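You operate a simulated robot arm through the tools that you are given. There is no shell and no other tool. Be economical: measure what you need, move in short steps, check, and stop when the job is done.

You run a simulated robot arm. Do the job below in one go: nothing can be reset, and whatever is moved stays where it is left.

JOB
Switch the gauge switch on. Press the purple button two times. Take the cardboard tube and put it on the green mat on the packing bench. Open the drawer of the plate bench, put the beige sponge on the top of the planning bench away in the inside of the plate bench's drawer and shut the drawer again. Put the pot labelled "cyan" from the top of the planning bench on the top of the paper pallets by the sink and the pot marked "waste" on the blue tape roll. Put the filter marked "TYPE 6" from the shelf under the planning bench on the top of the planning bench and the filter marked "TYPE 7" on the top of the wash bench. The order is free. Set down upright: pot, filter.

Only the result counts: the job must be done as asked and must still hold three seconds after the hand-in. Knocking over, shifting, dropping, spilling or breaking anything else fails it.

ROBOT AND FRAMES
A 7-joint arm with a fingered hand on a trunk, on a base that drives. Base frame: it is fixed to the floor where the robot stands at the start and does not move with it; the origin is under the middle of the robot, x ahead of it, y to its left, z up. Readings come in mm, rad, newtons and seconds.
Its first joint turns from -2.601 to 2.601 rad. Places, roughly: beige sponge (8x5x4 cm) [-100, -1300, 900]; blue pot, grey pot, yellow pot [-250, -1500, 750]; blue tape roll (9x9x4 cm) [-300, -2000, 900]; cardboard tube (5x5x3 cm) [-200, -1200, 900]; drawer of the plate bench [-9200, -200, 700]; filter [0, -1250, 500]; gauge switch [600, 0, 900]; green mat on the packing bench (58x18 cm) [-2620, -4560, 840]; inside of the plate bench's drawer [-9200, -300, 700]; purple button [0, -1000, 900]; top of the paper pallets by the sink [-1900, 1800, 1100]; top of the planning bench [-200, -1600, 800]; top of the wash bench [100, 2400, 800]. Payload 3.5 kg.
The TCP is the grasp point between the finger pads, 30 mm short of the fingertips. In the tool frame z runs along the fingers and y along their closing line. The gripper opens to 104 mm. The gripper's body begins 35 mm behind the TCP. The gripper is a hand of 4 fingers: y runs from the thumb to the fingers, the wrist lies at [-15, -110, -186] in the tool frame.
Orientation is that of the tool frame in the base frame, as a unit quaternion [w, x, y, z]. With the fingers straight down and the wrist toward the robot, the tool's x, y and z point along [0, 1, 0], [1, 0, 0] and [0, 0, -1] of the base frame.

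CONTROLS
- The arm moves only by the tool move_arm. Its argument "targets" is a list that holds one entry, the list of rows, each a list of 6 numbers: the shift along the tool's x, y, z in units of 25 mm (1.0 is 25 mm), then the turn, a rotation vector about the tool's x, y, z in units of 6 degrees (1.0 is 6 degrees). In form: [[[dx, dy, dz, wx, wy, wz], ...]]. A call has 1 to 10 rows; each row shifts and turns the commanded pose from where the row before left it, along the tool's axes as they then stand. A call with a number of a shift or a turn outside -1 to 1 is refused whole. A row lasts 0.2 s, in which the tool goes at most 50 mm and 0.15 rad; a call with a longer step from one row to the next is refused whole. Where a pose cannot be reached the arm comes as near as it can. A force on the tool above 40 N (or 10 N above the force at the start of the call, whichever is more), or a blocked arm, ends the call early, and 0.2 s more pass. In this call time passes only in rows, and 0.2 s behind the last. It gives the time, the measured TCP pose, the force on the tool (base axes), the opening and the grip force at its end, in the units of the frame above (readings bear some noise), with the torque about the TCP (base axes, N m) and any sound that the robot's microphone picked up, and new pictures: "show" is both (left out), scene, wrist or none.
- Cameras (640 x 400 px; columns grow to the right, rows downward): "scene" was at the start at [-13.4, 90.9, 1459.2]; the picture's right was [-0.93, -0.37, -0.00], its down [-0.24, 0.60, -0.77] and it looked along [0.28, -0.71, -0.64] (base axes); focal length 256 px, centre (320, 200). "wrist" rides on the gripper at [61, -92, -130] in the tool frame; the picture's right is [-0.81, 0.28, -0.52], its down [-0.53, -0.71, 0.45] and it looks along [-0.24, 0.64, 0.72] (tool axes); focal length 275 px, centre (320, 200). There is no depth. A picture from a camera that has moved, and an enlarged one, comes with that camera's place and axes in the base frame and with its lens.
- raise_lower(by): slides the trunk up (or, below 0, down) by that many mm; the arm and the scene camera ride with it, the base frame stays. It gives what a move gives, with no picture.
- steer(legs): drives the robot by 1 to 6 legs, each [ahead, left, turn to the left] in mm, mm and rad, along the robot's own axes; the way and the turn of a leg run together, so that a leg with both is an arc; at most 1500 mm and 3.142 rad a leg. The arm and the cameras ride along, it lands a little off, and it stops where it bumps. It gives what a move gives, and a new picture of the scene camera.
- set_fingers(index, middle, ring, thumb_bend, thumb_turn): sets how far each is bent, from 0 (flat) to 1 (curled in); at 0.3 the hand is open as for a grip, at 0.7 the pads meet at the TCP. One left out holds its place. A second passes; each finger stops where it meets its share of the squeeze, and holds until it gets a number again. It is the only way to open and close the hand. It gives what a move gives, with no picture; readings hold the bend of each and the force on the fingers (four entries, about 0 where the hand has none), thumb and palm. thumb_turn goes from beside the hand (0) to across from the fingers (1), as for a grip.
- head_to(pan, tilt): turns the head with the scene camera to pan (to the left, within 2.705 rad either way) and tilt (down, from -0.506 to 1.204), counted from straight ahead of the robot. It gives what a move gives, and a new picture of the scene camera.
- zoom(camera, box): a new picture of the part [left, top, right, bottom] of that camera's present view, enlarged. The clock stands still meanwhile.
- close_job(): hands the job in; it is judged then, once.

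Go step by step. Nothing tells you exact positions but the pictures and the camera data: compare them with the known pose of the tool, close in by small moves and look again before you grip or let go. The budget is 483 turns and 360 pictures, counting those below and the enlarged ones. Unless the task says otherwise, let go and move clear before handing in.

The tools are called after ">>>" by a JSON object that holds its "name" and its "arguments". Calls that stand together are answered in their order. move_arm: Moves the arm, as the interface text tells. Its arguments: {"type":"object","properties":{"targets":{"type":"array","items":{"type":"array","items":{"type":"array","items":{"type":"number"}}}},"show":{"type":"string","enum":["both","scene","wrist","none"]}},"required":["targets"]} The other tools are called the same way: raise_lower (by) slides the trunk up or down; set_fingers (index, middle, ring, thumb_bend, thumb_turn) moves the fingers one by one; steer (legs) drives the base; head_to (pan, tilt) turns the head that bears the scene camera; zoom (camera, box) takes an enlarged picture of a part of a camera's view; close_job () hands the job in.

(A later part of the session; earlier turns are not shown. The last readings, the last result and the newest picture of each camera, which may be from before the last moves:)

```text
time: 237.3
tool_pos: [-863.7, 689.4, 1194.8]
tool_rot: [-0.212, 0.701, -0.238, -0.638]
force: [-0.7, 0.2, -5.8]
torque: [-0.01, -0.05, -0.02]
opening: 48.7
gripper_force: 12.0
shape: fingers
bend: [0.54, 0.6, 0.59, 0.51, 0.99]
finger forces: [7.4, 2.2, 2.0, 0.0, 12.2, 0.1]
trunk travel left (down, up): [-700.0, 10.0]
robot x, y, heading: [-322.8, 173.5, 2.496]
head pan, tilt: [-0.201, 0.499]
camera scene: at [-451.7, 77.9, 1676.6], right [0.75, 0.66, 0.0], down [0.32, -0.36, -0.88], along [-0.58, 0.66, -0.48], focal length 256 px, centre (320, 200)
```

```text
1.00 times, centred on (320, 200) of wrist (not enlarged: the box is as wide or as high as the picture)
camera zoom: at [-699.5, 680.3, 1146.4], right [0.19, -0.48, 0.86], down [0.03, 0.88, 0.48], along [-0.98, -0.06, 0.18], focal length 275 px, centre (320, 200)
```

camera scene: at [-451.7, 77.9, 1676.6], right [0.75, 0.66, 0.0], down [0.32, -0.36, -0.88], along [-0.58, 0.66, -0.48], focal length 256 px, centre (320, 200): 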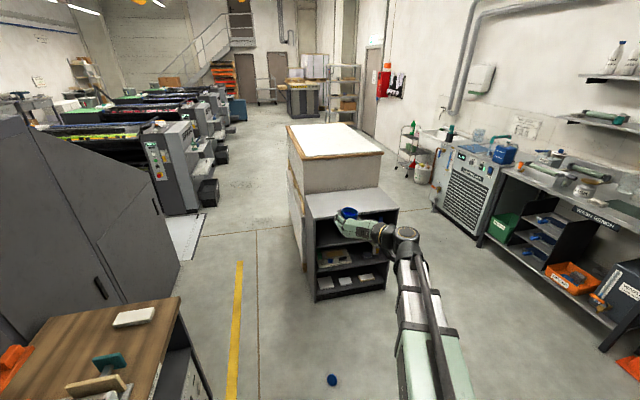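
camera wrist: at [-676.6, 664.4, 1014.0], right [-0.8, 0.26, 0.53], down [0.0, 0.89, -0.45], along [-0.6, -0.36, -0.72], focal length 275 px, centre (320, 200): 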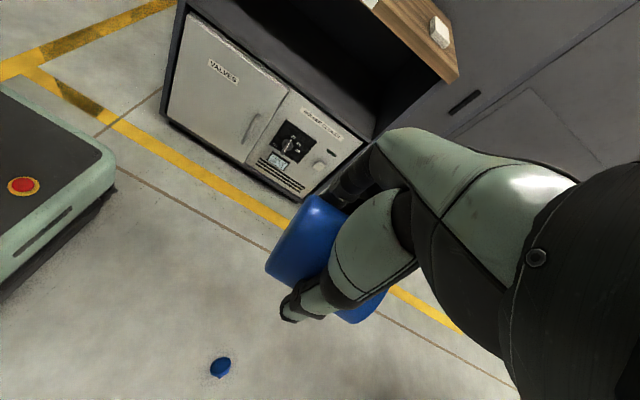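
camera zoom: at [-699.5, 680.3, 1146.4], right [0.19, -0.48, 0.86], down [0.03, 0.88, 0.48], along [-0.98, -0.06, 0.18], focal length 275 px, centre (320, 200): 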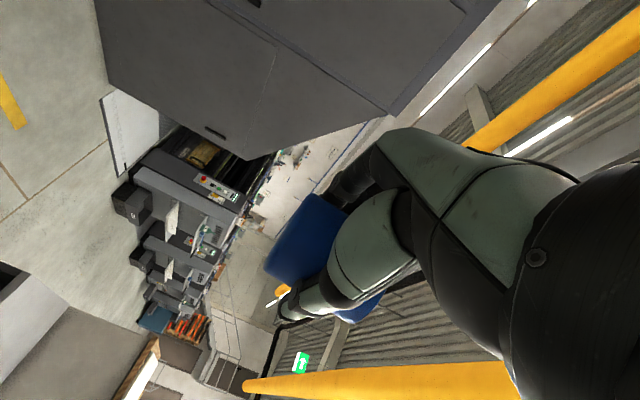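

The pallet top is at z≈1060, with its near edge along d≈-2120. To avoid running over the lid I'll go right 460 mm first, then ahead.

>>> {"name": "steer", "arguments": {"legs": [[0, -460, 0], [900, 0, 0]]}}

>>> {"name": "head_to", "arguments": {"pan": -0.05, "tilt": 0.6}}

```text
time: 244.6
tool_pos: [-1358.9, 1582.7, 1194.8]
tool_rot: [-0.198, 0.706, -0.221, -0.643]
force: [-0.1, 0.4, -5.4]
torque: [-0.05, -0.06, 0.01]
opening: 48.7
gripper_force: 11.6
shape: fingers
bend: [0.54, 0.6, 0.59, 0.51, 0.99]
finger forces: [7.2, 1.9, 1.8, 0.0, 12.1, 0.0]
trunk travel left (down, up): [-700.0, 10.0]
robot x, y, heading: [-793.4, 1089.0, 2.541]
head pan, tilt: [-0.201, 0.499]
camera scene: at [-921.5, 988.5, 1676.7], right [0.72, 0.69, 0.0], down [0.33, -0.35, -0.88], along [-0.61, 0.63, -0.48], focal length 256 px, centre (320, 200)
```

scene: 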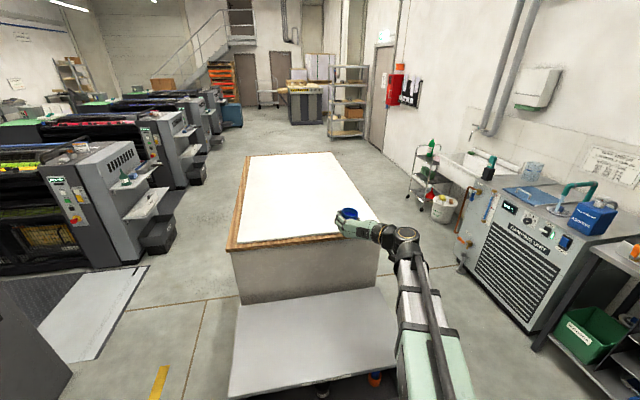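

```text
time: 245.2
tool_pos: [-1358.4, 1581.3, 1194.4]
tool_rot: [-0.198, 0.706, -0.221, -0.643]
force: [-0.4, -0.5, -5.5]
torque: [-0.03, -0.02, 0.0]
opening: 48.5
gripper_force: 12.3
shape: fingers
bend: [0.54, 0.6, 0.59, 0.51, 0.99]
finger forces: [7.2, 2.0, 1.8, 0.1, 12.2, 0.0]
trunk travel left (down, up): [-700.0, 10.0]
robot x, y, heading: [-795.6, 1089.8, 2.537]
head pan, tilt: [-0.051, 0.6]
camera scene: at [-928.2, 976.5, 1667.7], right [0.61, 0.79, 0.0], down [0.45, -0.34, -0.83], along [-0.65, 0.5, -0.56], focal length 256 px, centre (320, 200)
```

scene: 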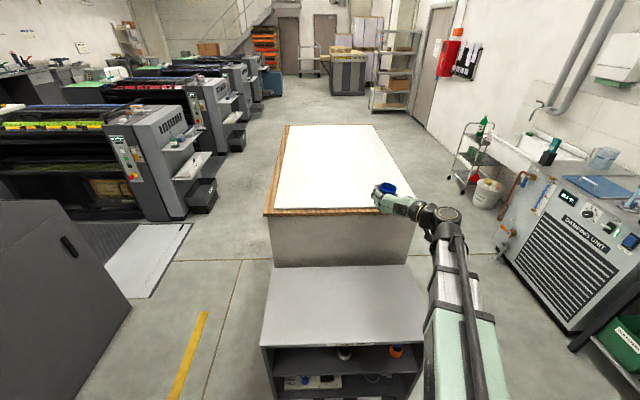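

The TCP is 98 mm short of the pallet's edge, at a good lateral position. I'll drive 60 mm ahead and extend the arm 135 mm.

>>> {"name": "steer", "arguments": {"legs": [[60, 0, 0]]}}

>>> {"name": "move_arm", "arguments": {"targets": [[[0, 0, 0.9, 0, 0, 0], [0, 0, 0.9, 0, 0, 0], [0, 0, 0.9, 0, 0, 0], [0, 0, 0.9, 0, 0, 0], [0, 0, 0.9, 0, 0, 0], [0, 0, 0.9, 0, 0, 0]]], "show": "none"}}

>>> {"name": "zoom", "arguments": {"camera": "scene", "box": [300, 130, 460, 230]}}

```text
time: 246.2
tool_pos: [-1409.7, 1617.8, 1193.7]
tool_rot: [-0.198, 0.706, -0.222, -0.643]
force: [-0.9, 0.3, -5.2]
torque: [-0.02, -0.01, 0.03]
opening: 48.9
gripper_force: 11.5
shape: fingers
bend: [0.54, 0.6, 0.59, 0.51, 0.99]
finger forces: [7.3, 2.1, 1.7, 0.0, 12.2, 0.0]
trunk travel left (down, up): [-700.0, 10.0]
robot x, y, heading: [-848.4, 1120.9, 2.538]
head pan, tilt: [-0.051, 0.6]
camera scene: at [-979.5, 1012.0, 1667.6], right [0.61, 0.79, 0.0], down [0.45, -0.35, -0.82], along [-0.65, 0.5, -0.57], focal length 256 px, centre (320, 200)
```

scene: 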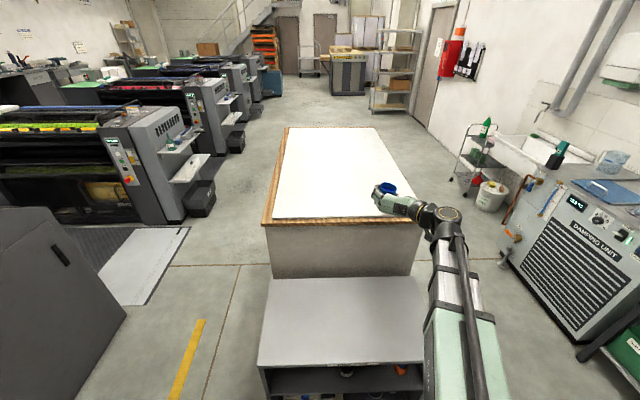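

```text
time: 247.6
tool_pos: [-1515.6, 1693.9, 1183.9]
tool_rot: [-0.197, 0.709, -0.224, -0.639]
force: [0.5, 0.2, -4.5]
torque: [0.0, -0.06, -0.02]
opening: 48.6
gripper_force: 11.8
shape: fingers
bend: [0.54, 0.6, 0.59, 0.51, 0.99]
finger forces: [7.2, 2.1, 1.8, 0.0, 12.1, 0.1]
trunk travel left (down, up): [-700.0, 10.0]
robot x, y, heading: [-847.6, 1121.7, 2.534]
head pan, tilt: [-0.051, 0.6]
```

```text
4.00 times, centred on (380, 180) of scene
camera zoom: at [-978.4, 1011.3, 1667.6], right [0.61, 0.79, 0.0], down [0.45, -0.34, -0.82], along [-0.65, 0.5, -0.57], focal length 1024 px, centre (80, 280)
```

zoom: 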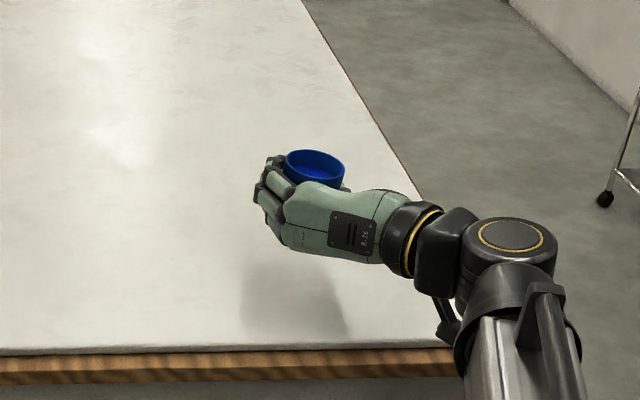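

The pot is upright over the paper, 95 mm inside the edge. Lowering: first 60 mm, then small steps until it touches.

>>> {"name": "move_arm", "arguments": {"targets": [[[0.8, 0, 0, 0, 0, 0], [0.8, 0, 0, 0, 0, 0], [0.8, 0, 0, 0, 0, 0]]], "show": "none"}}

>>> {"name": "move_arm", "arguments": {"targets": [[[0.16, 0, 0, 0, 0, 0], [0.16, 0, 0, 0, 0, 0], [0.16, 0, 0, 0, 0, 0]]], "show": "none"}}

>>> {"name": "zoom", "arguments": {"camera": "scene", "box": [320, 140, 448, 220]}}

```text
time: 248.4
tool_pos: [-1519.3, 1687.9, 1170.0]
tool_rot: [-0.195, 0.713, -0.226, -0.634]
force: [0.5, -0.6, -5.5]
torque: [-0.02, -0.05, 0.02]
opening: 48.4
gripper_force: 11.7
shape: fingers
bend: [0.54, 0.6, 0.59, 0.51, 0.99]
finger forces: [7.2, 2.2, 1.9, 0.0, 12.1, 0.0]
out of reach, approached as far as the arm can: row 1, 2, 3
trunk travel left (down, up): [-700.0, 10.0]
robot x, y, heading: [-848.9, 1124.1, 2.537]
head pan, tilt: [-0.051, 0.6]
```

```text
time: 249.2
tool_pos: [-1518.0, 1687.0, 1170.1]
tool_rot: [-0.196, 0.713, -0.226, -0.633]
force: [0.5, 0.1, -5.2]
torque: [-0.05, -0.05, 0.0]
opening: 48.4
gripper_force: 11.9
shape: fingers
bend: [0.54, 0.6, 0.59, 0.51, 0.99]
finger forces: [7.2, 2.1, 1.8, 0.0, 12.1, 0.0]
out of reach, approached as far as the arm can: row 1, 2, 3
trunk travel left (down, up): [-700.0, 10.0]
robot x, y, heading: [-848.2, 1120.9, 2.533]
head pan, tilt: [-0.051, 0.6]
```

```text
5.00 times, centred on (384, 180) of scene
camera zoom: at [-978.1, 1011.0, 1667.6], right [0.61, 0.79, 0.0], down [0.45, -0.34, -0.82], along [-0.65, 0.5, -0.57], focal length 1281 px, centre (0, 300)
```

zoom: 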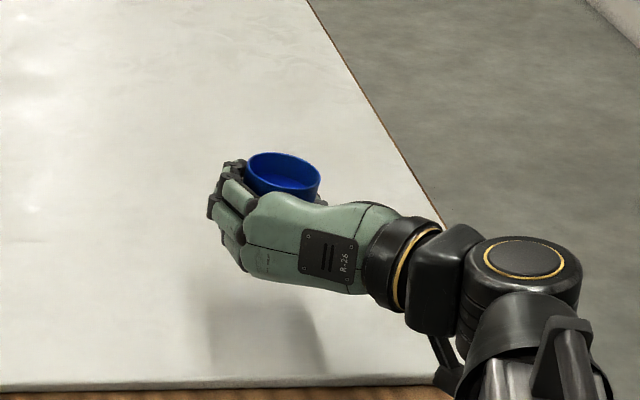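

The arm is at its limit, so I'll lower with the trunk in decreasing steps.

>>> {"name": "raise_lower", "arguments": {"by": -50}}

>>> {"name": "raise_lower", "arguments": {"by": -8}}

>>> {"name": "raise_lower", "arguments": {"by": -6}}

>>> {"name": "zoom", "arguments": {"camera": "scene", "box": [320, 140, 448, 220]}}

```text
time: 250.1
tool_pos: [-1518.4, 1688.2, 1120.4]
tool_rot: [-0.196, 0.713, -0.226, -0.634]
force: [0.0, 0.4, -6.2]
torque: [-0.05, -0.04, -0.02]
opening: 49.1
gripper_force: 11.5
shape: fingers
bend: [0.54, 0.6, 0.59, 0.51, 0.99]
finger forces: [7.2, 1.9, 1.9, 0.0, 12.2, 0.1]
trunk travel left (down, up): [-650.0, 60.0]
robot x, y, heading: [-844.5, 1126.0, 2.536]
head pan, tilt: [-0.051, 0.6]
```

```text
time: 250.7
tool_pos: [-1519.5, 1687.1, 1113.4]
tool_rot: [-0.196, 0.713, -0.227, -0.634]
force: [0.2, 0.1, -5.1]
torque: [-0.09, -0.02, 0.02]
opening: 48.5
gripper_force: 11.5
shape: fingers
bend: [0.54, 0.6, 0.59, 0.51, 0.99]
finger forces: [7.2, 2.0, 1.8, 0.0, 12.1, 0.1]
trunk travel left (down, up): [-642.0, 68.0]
robot x, y, heading: [-847.9, 1123.8, 2.535]
head pan, tilt: [-0.051, 0.6]
```

```text
time: 251.3
tool_pos: [-1519.2, 1687.2, 1107.8]
tool_rot: [-0.196, 0.713, -0.226, -0.634]
force: [-2.9, -0.3, 3.4]
torque: [0.12, -0.06, 0.03]
opening: 48.3
gripper_force: 12.9
shape: fingers
bend: [0.54, 0.59, 0.58, 0.51, 1.0]
finger forces: [7.0, 3.1, 3.6, 0.0, 11.9, 0.0]
trunk travel left (down, up): [-636.0, 74.0]
robot x, y, heading: [-849.8, 1117.4, 2.537]
head pan, tilt: [-0.051, 0.6]
```

```text
5.00 times, centred on (384, 180) of scene
camera zoom: at [-977.7, 1010.2, 1603.7], right [0.61, 0.79, 0.0], down [0.45, -0.34, -0.83], along [-0.65, 0.5, -0.56], focal length 1281 px, centre (0, 300)
```

zoom: 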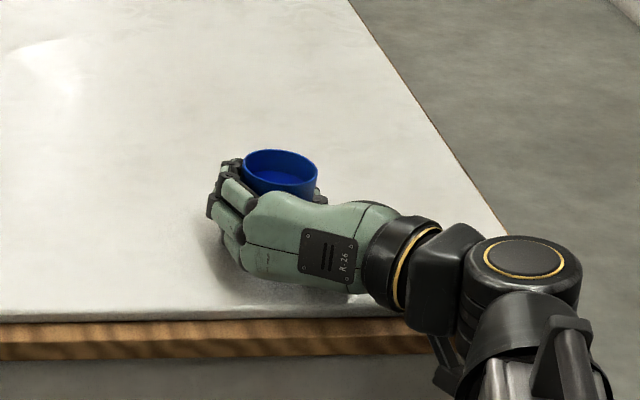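

It's touching the pallet top. Opening the fingers gradually.

>>> {"name": "set_fingers", "arguments": {"index": 0.5, "middle": 0.52, "ring": 0.52, "thumb_bend": 0.48}}

>>> {"name": "set_fingers", "arguments": {"index": 0.3, "middle": 0.3, "ring": 0.3, "thumb_bend": 0.3}}

>>> {"name": "zoom", "arguments": {"camera": "scene", "box": [320, 140, 448, 220]}}

```text
time: 252.3
tool_pos: [-1517.9, 1686.2, 1107.0]
tool_rot: [-0.196, 0.713, -0.227, -0.634]
force: [1.1, -0.7, 0.7]
torque: [-0.01, 0.02, -0.01]
opening: 54.4
gripper_force: 0.0
shape: fingers
bend: [0.5, 0.52, 0.52, 0.48, 1.0]
finger forces: [0.0, 0.1, 0.0, 0.0, 0.1, 0.0]
trunk travel left (down, up): [-636.0, 74.0]
robot x, y, heading: [-848.3, 1122.3, 2.534]
head pan, tilt: [-0.051, 0.6]
```

```text
time: 253.3
tool_pos: [-1519.2, 1686.7, 1106.8]
tool_rot: [-0.196, 0.713, -0.226, -0.634]
force: [-0.1, -0.5, 0.9]
torque: [-0.04, 0.0, -0.01]
opening: 103.1
gripper_force: 0.0
shape: fingers
bend: [0.3, 0.3, 0.3, 0.3, 0.98]
finger forces: [0.1, 0.0, 0.0, 0.0, 0.0, 0.1]
trunk travel left (down, up): [-636.0, 74.0]
robot x, y, heading: [-851.0, 1120.7, 2.536]
head pan, tilt: [-0.051, 0.6]
```

```text
5.00 times, centred on (384, 180) of scene
camera zoom: at [-977.6, 1010.5, 1603.6], right [0.61, 0.79, 0.0], down [0.45, -0.34, -0.83], along [-0.65, 0.5, -0.56], focal length 1281 px, centre (0, 300)
```

zoom: 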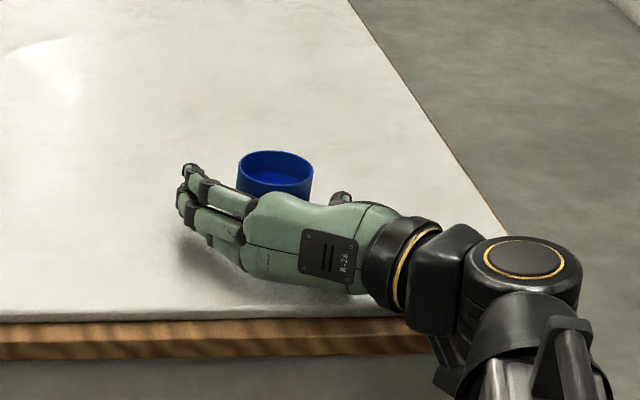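

The pot stands upright on the paper. Retreating straight back.

>>> {"name": "move_arm", "arguments": {"targets": [[[0, 0, -0.6, 0, 0, 0], [0, 0, -1, 0, 0, 0], [0, 0, -1, 0, 0, 0], [0, 0, -1, 0, 0, 0]]], "show": "none"}}

>>> {"name": "steer", "arguments": {"legs": [[-250, 0, 0]]}}

>>> {"name": "zoom", "arguments": {"camera": "scene", "box": [300, 120, 460, 220]}}

```text
time: 254.3
tool_pos: [-1447.9, 1634.9, 1119.0]
tool_rot: [-0.196, 0.713, -0.226, -0.634]
force: [0.5, -0.1, 0.1]
torque: [0.01, 0.04, 0.0]
opening: 102.8
gripper_force: 0.0
shape: fingers
bend: [0.3, 0.3, 0.3, 0.3, 0.98]
finger forces: [0.1, 0.0, 0.1, 0.0, 0.0, 0.1]
trunk travel left (down, up): [-636.0, 74.0]
robot x, y, heading: [-849.2, 1123.4, 2.54]
head pan, tilt: [-0.051, 0.6]
```

```text
time: 256.1
tool_pos: [-1236.5, 1483.7, 1119.4]
tool_rot: [-0.194, 0.714, -0.224, -0.635]
force: [0.3, 0.2, -0.7]
torque: [0.01, -0.02, -0.01]
opening: 102.7
gripper_force: 0.0
shape: fingers
bend: [0.3, 0.3, 0.3, 0.3, 0.98]
finger forces: [0.0, 0.0, 0.0, 0.1, 0.0, 0.0]
trunk travel left (down, up): [-636.0, 74.0]
robot x, y, heading: [-630.9, 976.9, 2.543]
head pan, tilt: [-0.051, 0.6]
camera scene: at [-762.2, 862.0, 1603.7], right [0.61, 0.8, 0.0], down [0.45, -0.34, -0.83], along [-0.66, 0.5, -0.56], focal length 256 px, centre (320, 200)
```

scene: 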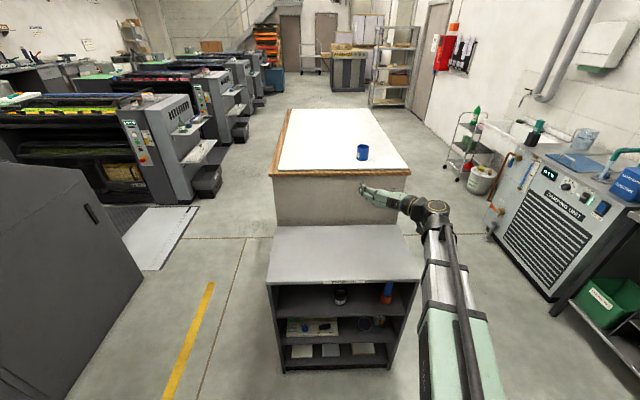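

```text
4.00 times, centred on (380, 170) of scene
camera zoom: at [-762.2, 862.0, 1603.7], right [0.61, 0.8, 0.0], down [0.45, -0.34, -0.83], along [-0.66, 0.5, -0.56], focal length 1024 px, centre (80, 320)
```

zoom: 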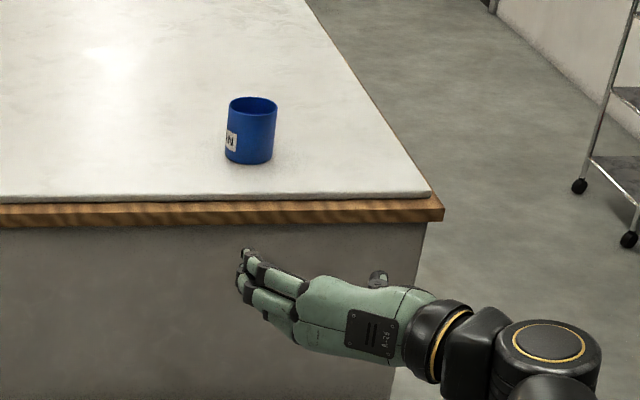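

The pot body stands upright on the pallet. I'll come back to its lid if the budget allows. Now back to the planning bench: reverse, turn around, and restore the hand's orientation.

>>> {"name": "steer", "arguments": {"legs": [[-450, 0, 0], [0, 0, 3.07]]}}

>>> {"name": "move_arm", "arguments": {"targets": [[[0, 0, 0, 0, 1, 0], [0, 0, 0, 0, 1, 0], [0, 0, 0, 0, 1, 0], [0, 0, 0, 0, 1, 0], [0, 0, 0, 0, 1, 0], [0, 0, 0, 0, 1, 0], [0, 0, 0, 0, 1, 0], [0, 0, 0, 0, 1, 0], [0, 0, 0, 0, 1, 0], [0, 0, 0, 0, 1, 0]]], "show": "none"}}

>>> {"name": "move_arm", "arguments": {"targets": [[[0, 0, 0, 0, 1, 0], [0, 0, 0, 0, 1, 0], [0, 0, 0, 0, 1, 0], [0, 0, 0, 0, 1, 0], [0, 0, 0, 0, 0, 1], [0, 0, 0, 0, 0, 1], [0, 0, 0, 0, 0, 1], [0, 0, 0, 0, 0, 1], [0, 0, 0, 0, 0, 1], [0, 0, 0, 0, 0, 1]]], "show": "none"}}

>>> {"name": "move_arm", "arguments": {"targets": [[[0, 0, 0, 0, 0, 1], [0, 0, 0, 0, 0, 1], [0, 0, 0, 0, 0, 1], [0, 0, 0, 0, 0, 1], [0, 0, 0, 0, 0, 1], [0, 0, 0, 0, 0, 1], [0, 0, 0, 0, 0, 1], [0, 0, 0, 0, 0, 1], [0, 0, 0, 0, 0, 1]]], "show": "none"}}

```text
time: 265.7
tool_pos: [209.5, 73.3, 1118.5]
tool_rot: [0.606, 0.31, 0.681, -0.269]
force: [-0.4, 0.3, 0.8]
torque: [0.01, 0.03, 0.0]
opening: 102.8
gripper_force: 0.0
shape: fingers
bend: [0.3, 0.3, 0.3, 0.3, 0.98]
finger forces: [0.0, 0.0, 0.1, 0.0, 0.0, 0.0]
trunk travel left (down, up): [-636.0, 74.0]
robot x, y, heading: [-250.9, 710.9, -0.847]
head pan, tilt: [-0.051, 0.6]
camera scene: at [-98.0, 790.4, 1603.6], right [-0.78, -0.63, 0.0], down [-0.35, 0.44, -0.83], along [0.52, -0.64, -0.56], focal length 256 px, centre (320, 200)
```

scene: 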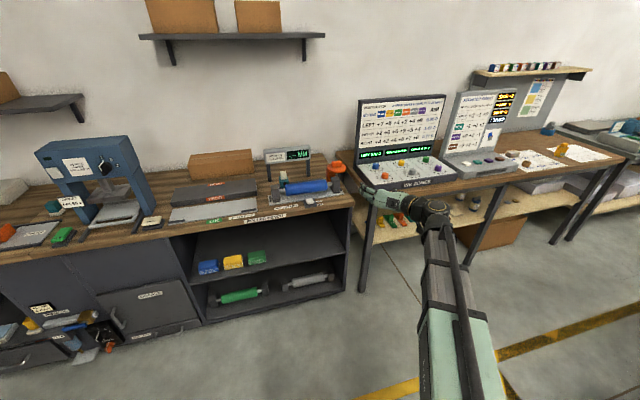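

```text
time: 267.9
tool_pos: [210.3, 72.5, 1117.9]
tool_rot: [0.183, 0.403, 0.893, -0.078]
force: [-0.1, 0.2, 1.3]
torque: [-0.02, -0.01, 0.0]
opening: 102.8
gripper_force: 0.1
shape: fingers
bend: [0.3, 0.3, 0.3, 0.3, 0.98]
finger forces: [0.0, 0.1, 0.0, 0.0, 0.0, 0.1]
trunk travel left (down, up): [-636.0, 74.0]
robot x, y, heading: [-250.6, 712.2, -0.846]
head pan, tilt: [-0.051, 0.6]
```

```text
time: 270.1
tool_pos: [209.7, 71.8, 1118.6]
tool_rot: [-0.008, 0.673, 0.739, 0.005]
force: [-0.3, 0.1, 0.7]
torque: [0.02, 0.02, 0.02]
opening: 102.9
gripper_force: 0.1
shape: fingers
bend: [0.3, 0.3, 0.3, 0.3, 0.98]
finger forces: [0.0, 0.1, 0.1, 0.0, 0.1, 0.1]
trunk travel left (down, up): [-636.0, 74.0]
robot x, y, heading: [-249.2, 709.2, -0.837]
head pan, tilt: [-0.051, 0.6]
```

```text
time: 272.1
tool_pos: [210.0, 73.3, 1118.2]
tool_rot: [-0.008, 0.935, 0.354, 0.001]
force: [1.1, -0.2, -0.4]
torque: [0.0, -0.01, -0.01]
opening: 102.7
gripper_force: 0.0
shape: fingers
bend: [0.3, 0.3, 0.3, 0.3, 0.98]
finger forces: [0.0, 0.0, 0.0, 0.0, 0.0, 0.0]
trunk travel left (down, up): [-636.0, 74.0]
robot x, y, heading: [-252.6, 713.1, -0.841]
head pan, tilt: [-0.051, 0.6]
```

The hand is back to its nominal orientation and the gauge is still lit. I'll retract the arm and drive to the planning bench's shelf area.

>>> {"name": "move_arm", "arguments": {"targets": [[[0, -1, 0, 0, 0, 0], [0, -1, 0, 0, 0, 0], [0, -1, 0, 0, 0, 0], [0, -1, 0, 0, 0, 0], [0, -1, 0, 0, 0, 0], [0, -1, 0, 0, 0, 0], [0, -1, 0, 0, 0, 0]]], "show": "none"}}

>>> {"name": "steer", "arguments": {"legs": [[0, 0, 0.17], [490, 0, 0], [0, -1100, 0]]}}

>>> {"name": "raise_lower", "arguments": {"by": -400}}

>>> {"name": "head_to", "arguments": {"pan": -0.3, "tilt": 0.7}}

```text
time: 273.7
tool_pos: [92.5, 205.9, 1124.2]
tool_rot: [-0.008, 0.935, 0.353, 0.002]
force: [0.5, -0.9, -0.5]
torque: [-0.01, 0.01, -0.03]
opening: 102.8
gripper_force: 0.0
shape: fingers
bend: [0.3, 0.3, 0.3, 0.3, 0.98]
finger forces: [0.0, 0.1, 0.0, 0.0, 0.0, 0.0]
trunk travel left (down, up): [-636.0, 74.0]
robot x, y, heading: [-249.8, 713.2, -0.84]
head pan, tilt: [-0.051, 0.6]
```

```text
time: 282.4
tool_pos: [-115.2, -879.7, 1123.3]
tool_rot: [-0.009, 0.898, 0.44, 0.0]
force: [-0.9, 0.2, -0.5]
torque: [0.01, 0.02, -0.01]
opening: 102.7
gripper_force: 0.1
shape: fingers
bend: [0.3, 0.3, 0.3, 0.3, 0.98]
finger forces: [0.0, 0.1, 0.0, 0.0, 0.1, 0.0]
trunk travel left (down, up): [-636.0, 74.0]
robot x, y, heading: [-546.3, -444.4, -0.658]
head pan, tilt: [-0.051, 0.6]
camera scene: at [-410.8, -341.0, 1603.7], right [-0.65, -0.76, 0.0], down [-0.43, 0.37, -0.83], along [0.63, -0.54, -0.56], focal length 256 px, centre (320, 200)
```

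scene: 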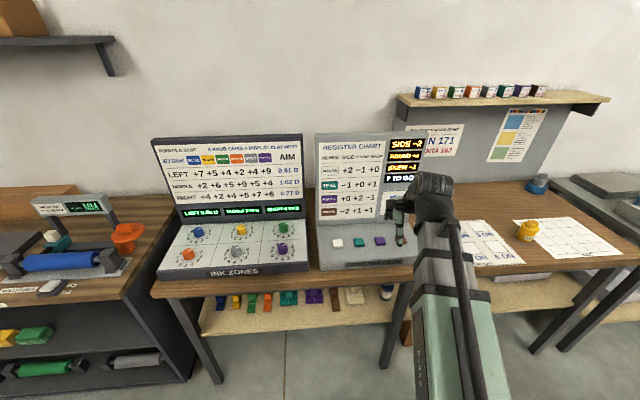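

```text
time: 284.8
tool_pos: [-114.4, -880.9, 879.0]
tool_rot: [0.001, 0.898, 0.439, 0.004]
force: [-5.5, 4.1, 24.6]
torque: [-1.02, -0.94, -0.07]
opening: 102.9
gripper_force: 14.2
shape: fingers
bend: [0.3, 0.3, 0.3, 0.3, 0.98]
finger forces: [0.0, 28.1, 0.1, 0.1, 0.1, 0.0]
trunk travel left (down, up): [-384.0, 326.0]
robot x, y, heading: [-543.6, -445.4, -0.657]
head pan, tilt: [-0.051, 0.6]
stopped: the force on the tool passed its limit at 63 N (the readings are from after the stop); the commanded pose is now the measured one
```

```text
time: 285.5
tool_pos: [-115.8, -881.3, 877.4]
tool_rot: [0.0, 0.899, 0.439, 0.004]
force: [-5.6, 3.8, 30.5]
torque: [-1.37, -1.21, -0.06]
opening: 103.2
gripper_force: 18.3
shape: fingers
bend: [0.3, 0.3, 0.3, 0.3, 0.98]
finger forces: [0.2, 36.3, 0.0, 0.1, 0.0, 0.1]
trunk travel left (down, up): [-384.0, 326.0]
robot x, y, heading: [-548.0, -446.3, -0.656]
head pan, tilt: [-0.3, 0.7]
camera scene: at [-431.0, -350.8, 1343.7], right [-0.82, -0.58, 0.0], down [-0.37, 0.53, -0.77], along [0.44, -0.63, -0.64], focal length 256 px, centre (320, 200)
```

scene: 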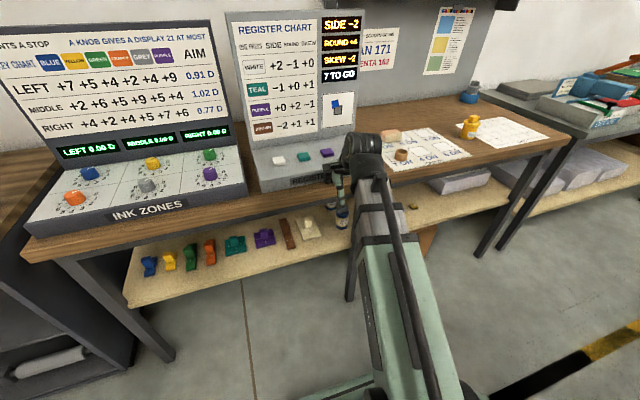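

The fingertips touched the bench edge while lowering; the counter still reads 7. I'll raise, back off 150 mm, then lower again.

>>> {"name": "raise_lower", "arguments": {"by": 40}}

>>> {"name": "steer", "arguments": {"legs": [[-110, 60, 0]]}}

>>> {"name": "raise_lower", "arguments": {"by": -324}}

>>> {"name": "head_to", "arguments": {"pan": -0.35, "tilt": 0.4}}

```text
time: 286.4
tool_pos: [-113.2, -881.4, 915.0]
tool_rot: [-0.002, 0.898, 0.44, 0.003]
force: [0.0, -0.5, 0.1]
torque: [-0.01, 0.02, 0.0]
opening: 103.1
gripper_force: 0.0
shape: fingers
bend: [0.3, 0.3, 0.3, 0.3, 0.98]
finger forces: [0.1, 0.0, 0.1, 0.0, 0.0, 0.0]
trunk travel left (down, up): [-424.0, 286.0]
robot x, y, heading: [-544.4, -444.9, -0.659]
head pan, tilt: [-0.3, 0.7]
```

```text
time: 287.6
tool_pos: [-144.7, -784.8, 915.3]
tool_rot: [-0.001, 0.895, 0.447, 0.003]
force: [-0.3, -0.4, 0.0]
torque: [0.0, 0.01, 0.0]
opening: 103.2
gripper_force: 0.0
shape: fingers
bend: [0.3, 0.3, 0.3, 0.3, 0.98]
finger forces: [0.0, 0.0, 0.0, 0.1, 0.0, 0.1]
trunk travel left (down, up): [-424.0, 286.0]
robot x, y, heading: [-582.7, -357.7, -0.643]
head pan, tilt: [-0.3, 0.7]
stopped in leg 1: the robot was blocked; the commanded pose is now the measured one
camera scene: at [-468.3, -262.4, 1383.4], right [-0.81, -0.59, 0.0], down [-0.38, 0.52, -0.77], along [0.45, -0.62, -0.64], focal length 256 px, centre (320, 200)
```

scene: 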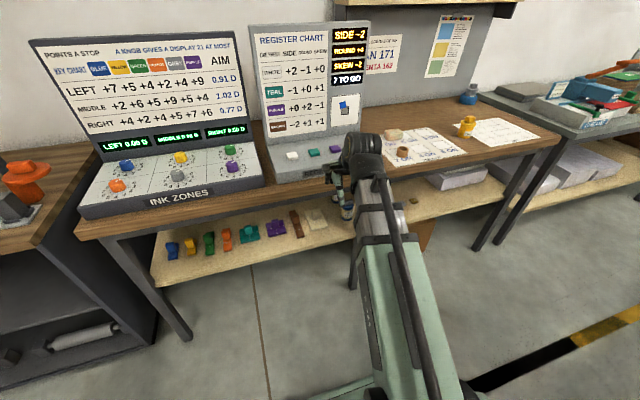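

```text
time: 290.8
tool_pos: [-145.1, -785.3, 592.3]
tool_rot: [-0.003, 0.895, 0.447, 0.002]
force: [0.0, -1.4, -0.5]
torque: [-0.03, -0.01, 0.02]
opening: 103.1
gripper_force: 0.0
shape: fingers
bend: [0.3, 0.3, 0.3, 0.3, 0.98]
finger forces: [0.0, 0.0, 0.1, 0.0, 0.0, 0.0]
trunk travel left (down, up): [-100.0, 610.0]
robot x, y, heading: [-583.4, -355.0, -0.647]
head pan, tilt: [-0.3, 0.7]
```

```text
time: 291.6
tool_pos: [-144.2, -786.1, 593.1]
tool_rot: [-0.002, 0.894, 0.447, 0.003]
force: [-0.4, 0.3, 0.0]
torque: [0.0, 0.01, -0.04]
opening: 102.8
gripper_force: 0.1
shape: fingers
bend: [0.3, 0.3, 0.3, 0.3, 0.98]
finger forces: [0.1, 0.0, 0.0, 0.0, 0.0, 0.0]
trunk travel left (down, up): [-100.0, 610.0]
robot x, y, heading: [-583.0, -355.9, -0.643]
head pan, tilt: [-0.351, 0.4]
camera scene: at [-467.5, -271.6, 1086.2], right [-0.84, -0.55, 0.0], down [-0.21, 0.33, -0.92], along [0.5, -0.77, -0.39], focal length 256 px, centre (320, 200)
```

scene: 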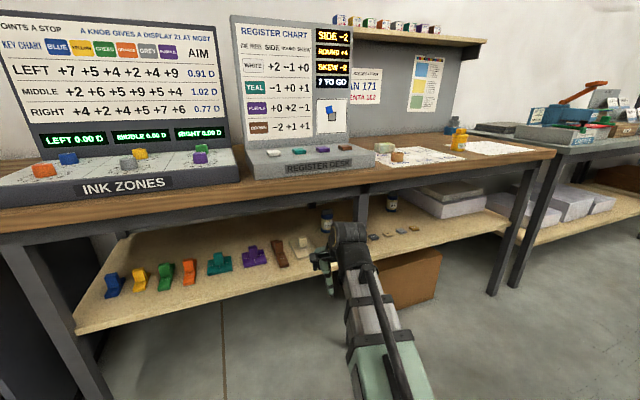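

Two filters are visible, one on each side of the leg. Zooming for their labels.

>>> {"name": "zoom", "arguments": {"camera": "scene", "box": [296, 180, 424, 260]}}

>>> {"name": "zoom", "arguments": {"camera": "wrist", "box": [0, 0, 640, 400]}}

```text
5.00 times, centred on (360, 220) of scene
camera zoom: at [-467.5, -271.6, 1086.2], right [-0.84, -0.55, 0.0], down [-0.21, 0.33, -0.92], along [0.5, -0.77, -0.39], focal length 1281 px, centre (120, 100)
```

zoom: 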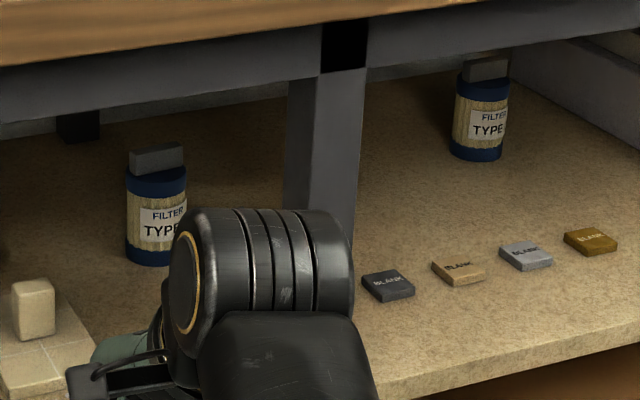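

```text
1.00 times, centred on (320, 200) of wrist (not enlarged: the box is as wide or as high as the picture)
camera zoom: at [-182.1, -683.4, 724.2], right [-0.27, -0.82, 0.51], down [-0.89, 0.01, -0.46], along [0.37, -0.58, -0.73], focal length 275 px, centre (320, 200)
```

zoom: 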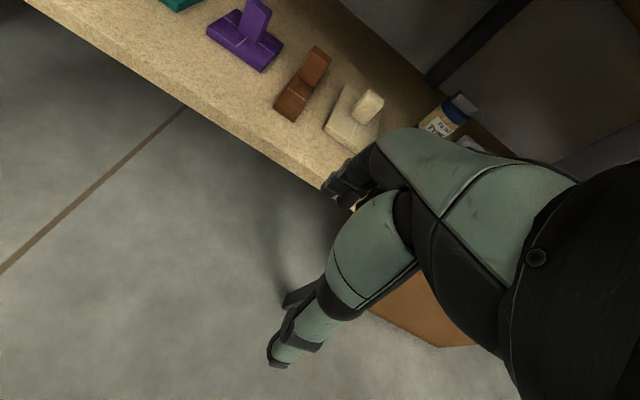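

A third filter must be hidden behind the wrist. I'll move the arm left to see it and read the labels.

>>> {"name": "move_arm", "arguments": {"targets": [[[1, 0, 0, 0, 0, 0], [1, 0, 0, 0, 0, 0], [1, 0, 0, 0, 0, 0], [1, 0, 0, 0, 0, 0], [1, 0, 0, 0, 0, 0], [1, 0, 0, 0, 0, 0], [1, 0, 0, 0, 0, 0], [1, 0, 0, 0, 0, 0], [1, 0, 0, 0, 0, 0], [1, 0, 0, 0, 0, 0]]], "show": "none"}}

>>> {"name": "zoom", "arguments": {"camera": "scene", "box": [280, 170, 440, 270]}}

```text
time: 293.8
tool_pos: [6.5, -585.4, 593.0]
tool_rot: [-0.002, 0.894, 0.447, 0.003]
force: [0.4, -0.4, 0.3]
torque: [-0.04, -0.01, 0.02]
opening: 103.1
gripper_force: 0.1
shape: fingers
bend: [0.3, 0.3, 0.3, 0.3, 0.98]
finger forces: [0.0, 0.0, 0.1, 0.0, 0.0, 0.0]
trunk travel left (down, up): [-100.0, 610.0]
robot x, y, heading: [-588.1, -356.5, -0.641]
head pan, tilt: [-0.351, 0.4]
```

```text
4.00 times, centred on (360, 220) of scene
camera zoom: at [-467.5, -271.7, 1086.3], right [-0.84, -0.55, 0.0], down [-0.21, 0.33, -0.92], along [0.5, -0.77, -0.39], focal length 1024 px, centre (160, 120)
```

zoom: 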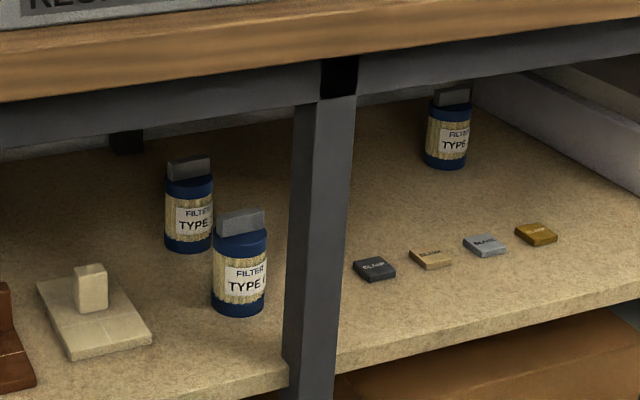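

The labels' digits face right, so I'll move the robot right to read them.

>>> {"name": "steer", "arguments": {"legs": [[60, 0, 0], [0, -520, -0.02]]}}

>>> {"name": "head_to", "arguments": {"pan": 0.0, "tilt": 0.4}}

>>> {"name": "zoom", "arguments": {"camera": "scene", "box": [240, 160, 440, 285]}}

```text
time: 297.4
tool_pos: [-259.3, -1039.8, 593.2]
tool_rot: [-0.002, 0.898, 0.44, 0.003]
force: [-0.4, 0.5, 0.1]
torque: [0.01, 0.04, 0.05]
opening: 102.9
gripper_force: 0.1
shape: fingers
bend: [0.3, 0.3, 0.3, 0.3, 0.98]
finger forces: [0.1, 0.1, 0.0, 0.0, 0.0, 0.0]
trunk travel left (down, up): [-100.0, 610.0]
robot x, y, heading: [-850.1, -805.2, -0.653]
head pan, tilt: [-0.351, 0.4]
camera scene: at [-729.2, -720.6, 1086.3], right [-0.84, -0.54, 0.0], down [-0.21, 0.33, -0.92], along [0.49, -0.78, -0.39], focal length 256 px, centre (320, 200)
```

scene: 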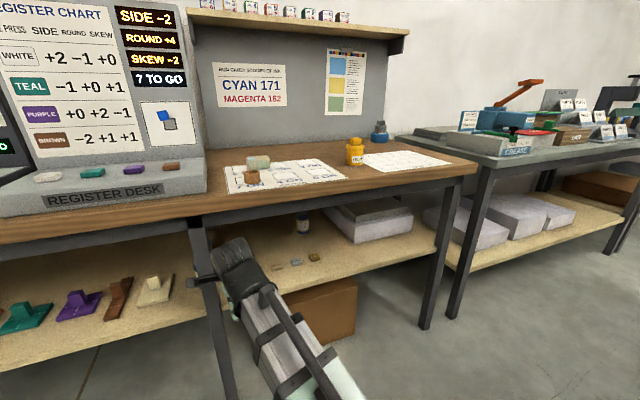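

```text
time: 298.2
tool_pos: [-259.0, -1040.6, 593.4]
tool_rot: [-0.002, 0.898, 0.44, 0.003]
force: [0.1, 0.1, -0.1]
torque: [-0.04, 0.01, 0.0]
opening: 103.1
gripper_force: 0.1
shape: fingers
bend: [0.3, 0.3, 0.3, 0.3, 0.98]
finger forces: [0.0, 0.0, 0.0, 0.0, 0.0, 0.1]
trunk travel left (down, up): [-100.0, 610.0]
robot x, y, heading: [-849.5, -801.7, -0.652]
head pan, tilt: [0.0, 0.4]
camera scene: at [-705.4, -698.9, 1086.3], right [-0.61, -0.79, 0.0], down [-0.31, 0.24, -0.92], along [0.73, -0.56, -0.39], focal length 256 px, centre (320, 200)
```

scene: 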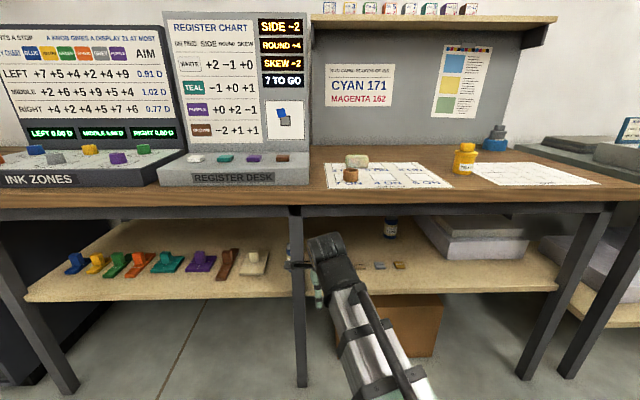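

```text
3.20 times, centred on (340, 222) of scene
camera zoom: at [-705.4, -698.9, 1086.3], right [-0.61, -0.79, 0.0], down [-0.31, 0.24, -0.92], along [0.73, -0.56, -0.39], focal length 820 px, centre (256, 128)
```

zoom: 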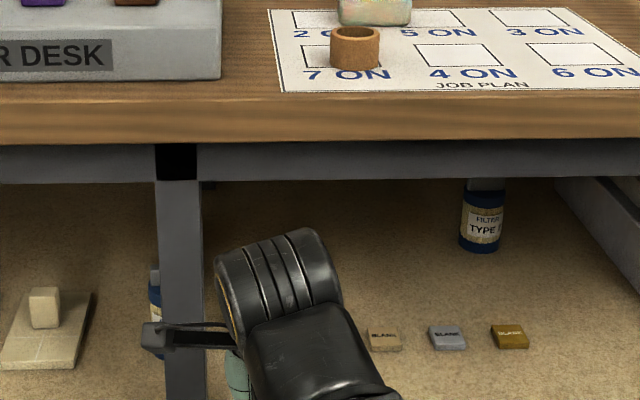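

I'll pitch the hand and use the wrist camera to read the labels.

>>> {"name": "move_arm", "arguments": {"targets": [[[-1, 0, 0, -1, 0, 0], [-1, 0, 0, -1, 0, 0], [-1, 0, 0, -1, 0, 0], [-1, 0, 0, -1, 0, 0], [-1, 0, 0, -1, 0, 0], [0, 0, 0, -1, 0, 0]]], "show": "wrist"}}

```text
time: 299.6
tool_pos: [-302.3, -1159.8, 599.8]
tool_rot: [0.276, 0.854, 0.419, 0.14]
force: [-0.1, -0.6, 0.9]
torque: [-0.05, -0.01, -0.01]
opening: 102.8
gripper_force: 0.1
shape: fingers
bend: [0.3, 0.3, 0.3, 0.3, 0.98]
finger forces: [0.0, 0.1, 0.1, 0.0, 0.1, 0.1]
out of reach, approached as far as the arm can: row 4, 5, 6
trunk travel left (down, up): [-100.0, 610.0]
robot x, y, heading: [-848.2, -809.0, -0.657]
head pan, tilt: [0.0, 0.4]
camera wrist: at [-384.5, -1020.8, 654.1], right [-0.56, -0.6, 0.57], down [-0.57, -0.23, -0.79], along [0.6, -0.77, -0.21], focal length 275 px, centre (320, 200)
```

wrist: 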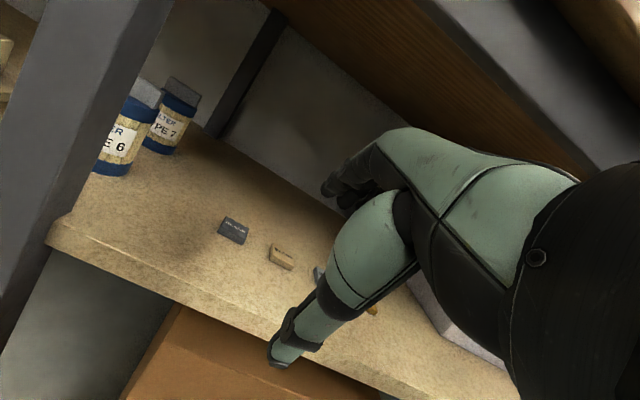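

The wrist camera shows it clearly: the near filter is TYPE 6, the far one TYPE 7, both behind the leg. I'll approach from the left of the leg at about 45°. First retract, then drive left and turn.

>>> {"name": "move_arm", "arguments": {"targets": [[[0, -0.8, -0.6, 1, 0, 0], [0, -0.9, -0.5, 1, 0, 0], [0, -0.9, -0.4, 1, 0, 0], [0, -1, -0.3, 1, 0, 0], [0, -1, 0, 1, 0, 0], [0, 0, 0, 1, 0, 0]]], "show": "none"}}

>>> {"name": "steer", "arguments": {"legs": [[20, 0, 0], [0, 840, 0]]}}

>>> {"name": "steer", "arguments": {"legs": [[0, 0, -0.78]]}}

```text
time: 301.0
tool_pos: [-377.0, -1098.8, 604.3]
tool_rot: [-0.004, 0.897, 0.442, 0.003]
force: [0.1, -0.3, 0.2]
torque: [-0.01, -0.01, -0.02]
opening: 103.1
gripper_force: 0.0
shape: fingers
bend: [0.3, 0.3, 0.3, 0.3, 0.98]
finger forces: [0.0, 0.0, 0.0, 0.1, 0.1, 0.1]
out of reach, approached as far as the arm can: row 1, 2, 3, 4, 5
trunk travel left (down, up): [-100.0, 610.0]
robot x, y, heading: [-845.4, -804.5, -0.655]
head pan, tilt: [0.0, 0.4]
```

```text
time: 305.9
tool_pos: [153.3, -448.7, 605.1]
tool_rot: [-0.002, 0.899, 0.438, 0.003]
force: [-0.3, 0.5, 0.1]
torque: [-0.02, -0.01, -0.01]
opening: 103.3
gripper_force: 0.1
shape: fingers
bend: [0.3, 0.3, 0.3, 0.3, 0.98]
finger forces: [0.1, 0.1, 0.0, 0.1, 0.0, 0.1]
trunk travel left (down, up): [-100.0, 610.0]
robot x, y, heading: [-313.2, -150.0, -0.659]
head pan, tilt: [0.0, 0.4]
camera scene: at [-172.4, -45.0, 1086.3], right [-0.62, -0.79, 0.0], down [-0.31, 0.24, -0.92], along [0.73, -0.57, -0.39], focal length 256 px, centre (320, 200)
```

scene: 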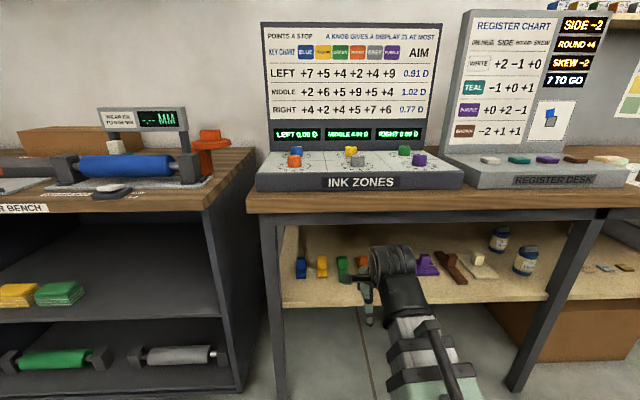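

```text
time: 308.3
tool_pos: [-186.3, -688.4, 604.8]
tool_rot: [-0.002, 0.998, 0.069, 0.003]
force: [-0.7, 0.2, -0.3]
torque: [0.0, 0.03, 0.01]
opening: 103.0
gripper_force: 0.1
shape: fingers
bend: [0.3, 0.3, 0.3, 0.3, 0.98]
finger forces: [0.0, 0.0, 0.0, 0.0, 0.1, 0.0]
trunk travel left (down, up): [-100.0, 610.0]
robot x, y, heading: [-311.1, -149.3, -1.436]
head pan, tilt: [0.0, 0.4]
camera scene: at [-139.6, -173.1, 1086.3], right [-0.99, -0.14, 0.0], down [-0.05, 0.39, -0.92], along [0.13, -0.91, -0.39], focal length 256 px, centre (320, 200)
```

scene: 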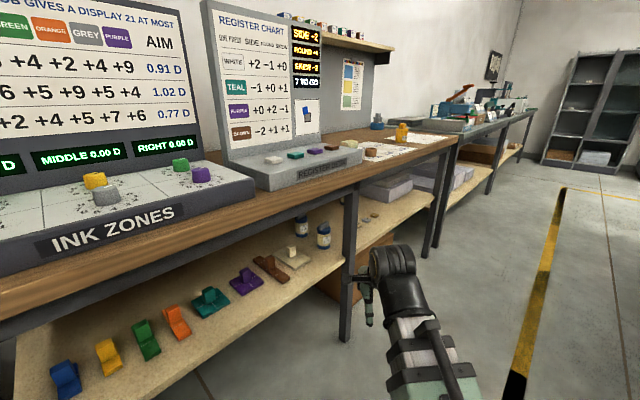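

The filters are at about (-26, -1099) for TYPE 6 and (87, -1173) for TYPE 7, and the way in from here is clear. I'll set the hand to a near-horizontal side grasp, wrist on the right.

>>> {"name": "move_arm", "arguments": {"targets": [[[0, 0, 0, 0, 0, -1], [0, 0, 0, 0, 0, -1], [0, 0, 0, 0, 0, -1], [0, 0, 0, 0, 0, -1], [0, 0, 0, 0, 0, -1], [0, 0, 0, 0, 0, -1], [0, 0, 0, 0, 0, -1], [0, 0, 0, 0, 0, -1], [0, 0, 0, 0, 0, -1], [0, 0, 0, 0, 0, -1]]], "show": "none"}}

>>> {"name": "move_arm", "arguments": {"targets": [[[0, 0, 0, 0, 0, -1], [0, 0, 0, 0, 0, -1], [0, 0, 0, 0, 0, -1], [0, 0, 0, 0, 0, -1], [0, 0, 0, 0, 0, -1], [-0.6, 0, 0, 0, -1, 0], [-0.6, 0, 0, 0, -1, 0], [-0.6, 0, 0, 0, -1, 0], [-0.6, 0, 0, 0, -1, 0], [-0.6, 0, 0, 0, -1, 0]]], "show": "none"}}

>>> {"name": "move_arm", "arguments": {"targets": [[[0, 0, 0, 0, -1, 0], [0, 0, 0, 0, -1, 0], [0, 0, 0, 0, -1, 0], [0, 0, 0, 0, -1, 0], [0, 0, 0, 0, -1, 0], [0, 0, 0, 0, -1, 0], [0, 0, 0, 0, -1, 0], [0, 0, 0, 0, -0.5, 0]]], "show": "none"}}

```text
time: 310.5
tool_pos: [-185.4, -689.3, 604.3]
tool_rot: [0.001, 0.829, 0.559, 0.004]
force: [0.6, -1.0, -0.2]
torque: [0.02, 0.01, 0.0]
opening: 102.9
gripper_force: 0.0
shape: fingers
bend: [0.3, 0.3, 0.3, 0.3, 0.98]
finger forces: [0.0, 0.0, 0.1, 0.1, 0.0, 0.0]
trunk travel left (down, up): [-100.0, 610.0]
robot x, y, heading: [-310.9, -147.1, -1.434]
head pan, tilt: [0.0, 0.4]
```

```text
time: 311.4
tool_pos: [-185.1, -688.6, 604.3]
tool_rot: [0.003, 0.722, 0.691, 0.005]
force: [-13.4, -23.7, 10.1]
torque: [4.12, -0.81, 3.49]
opening: 103.2
gripper_force: 0.1
shape: fingers
bend: [0.3, 0.3, 0.3, 0.3, 0.98]
finger forces: [0.0, 0.0, 0.0, 0.0, 0.0, 0.0]
trunk travel left (down, up): [-100.0, 610.0]
robot x, y, heading: [-315.2, -152.2, -1.43]
head pan, tilt: [0.0, 0.4]
stopped in row 4: the force on the tool passed its limit at 114 N (the readings are from after the stop); the commanded pose is now the measured one
```

```text
time: 311.6
tool_pos: [-185.4, -688.1, 604.0]
tool_rot: [0.004, 0.723, 0.69, 0.003]
force: [0.9, -10.6, -1.7]
torque: [1.33, -0.01, 1.0]
opening: 103.2
gripper_force: 0.1
shape: fingers
bend: [0.3, 0.3, 0.3, 0.3, 0.98]
finger forces: [0.0, 0.0, 0.1, 0.1, 0.0, 0.0]
trunk travel left (down, up): [-100.0, 610.0]
robot x, y, heading: [-318.1, -150.5, -1.432]
head pan, tilt: [0.0, 0.4]
stopped in row 1: the force on the tool passed its limit at 60 N (the readings are from after the stop); the commanded pose is now the measured one
```

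That was self-contact at close radius. I'll extend the arm forward 150 mm first, then continue the rotation.

>>> {"name": "move_arm", "arguments": {"targets": [[[-0.5, 0.1, 0, 0, 0, 0.3], [-0.5, 0.1, 0, 0, 0, 0], [-1, 0.18, 0, 0, 0, 0], [-1, 0.18, 0, 0, 0, 0], [-1, 0.18, 0, 0, 0, 0], [-1, 0.18, 0, 0, 0, 0], [-1, 0.18, 0, 0, 0, 0]]], "show": "none"}}

>>> {"name": "move_arm", "arguments": {"targets": [[[0, 0, 0, 0, 0, -1], [0, 0, 0, 0, 0, -1], [0, 0, 0, 0, -1, 0], [0, 0, 0, 0, -1, 0], [0, 0, 0, 0, -1, 0], [0, 0, 0, 0, -1, 0], [0, 0, 0, 0, -1, 0], [0, 0, 0, 0, -1, 0], [0, 0, 0, 0, -1, 0], [0, 0, 0, 0, -1, 0]]], "show": "none"}}

>>> {"name": "move_arm", "arguments": {"targets": [[[0, 0, 0, 0, -1, 0], [0, 0, 0, 0, -1, 0], [0, 0, 0, 0, -1, 0], [0, 0, 0, 0, -1, 0], [0, 0, 0, 0, -0.5, 0]]], "show": "wrist"}}

```text
time: 313.2
tool_pos: [-168.1, -841.4, 607.9]
tool_rot: [0.005, 0.734, 0.679, 0.003]
force: [0.4, 0.1, 0.2]
torque: [-0.01, 0.0, 0.01]
opening: 103.1
gripper_force: 0.1
shape: fingers
bend: [0.3, 0.3, 0.3, 0.3, 0.98]
finger forces: [0.0, 0.0, 0.0, 0.0, 0.0, 0.0]
trunk travel left (down, up): [-100.0, 610.0]
robot x, y, heading: [-312.7, -150.5, -1.432]
head pan, tilt: [0.0, 0.4]
```

```text
time: 315.4
tool_pos: [-169.6, -840.1, 604.9]
tool_rot: [0.31, 0.603, 0.685, -0.266]
force: [0.9, -0.4, -0.2]
torque: [-0.02, 0.02, -0.03]
opening: 103.2
gripper_force: 0.1
shape: fingers
bend: [0.3, 0.3, 0.3, 0.3, 0.98]
finger forces: [0.0, 0.0, 0.1, 0.0, 0.0, 0.0]
trunk travel left (down, up): [-100.0, 610.0]
robot x, y, heading: [-313.5, -152.4, -1.433]
head pan, tilt: [0.0, 0.4]
```

```text
time: 316.6
tool_pos: [-169.7, -839.6, 604.7]
tool_rot: [0.462, 0.523, 0.593, -0.401]
force: [-0.5, -0.2, -0.3]
torque: [0.0, -0.04, -0.01]
opening: 103.0
gripper_force: 0.1
shape: fingers
bend: [0.3, 0.3, 0.3, 0.3, 0.98]
finger forces: [0.1, 0.1, 0.0, 0.0, 0.1, 0.0]
trunk travel left (down, up): [-100.0, 610.0]
robot x, y, heading: [-313.6, -149.0, -1.435]
head pan, tilt: [0.0, 0.4]
camera wrist: at [-279.1, -712.3, 578.6], right [0.23, 0.33, 0.92], down [-0.64, -0.66, 0.39], along [0.74, -0.67, 0.06], focal length 275 px, centre (320, 200)
```

wrist: 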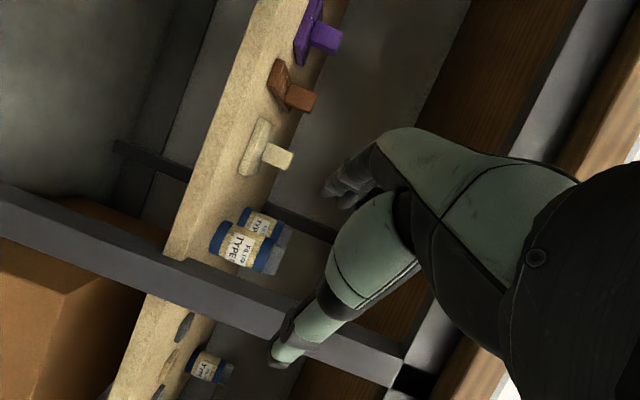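

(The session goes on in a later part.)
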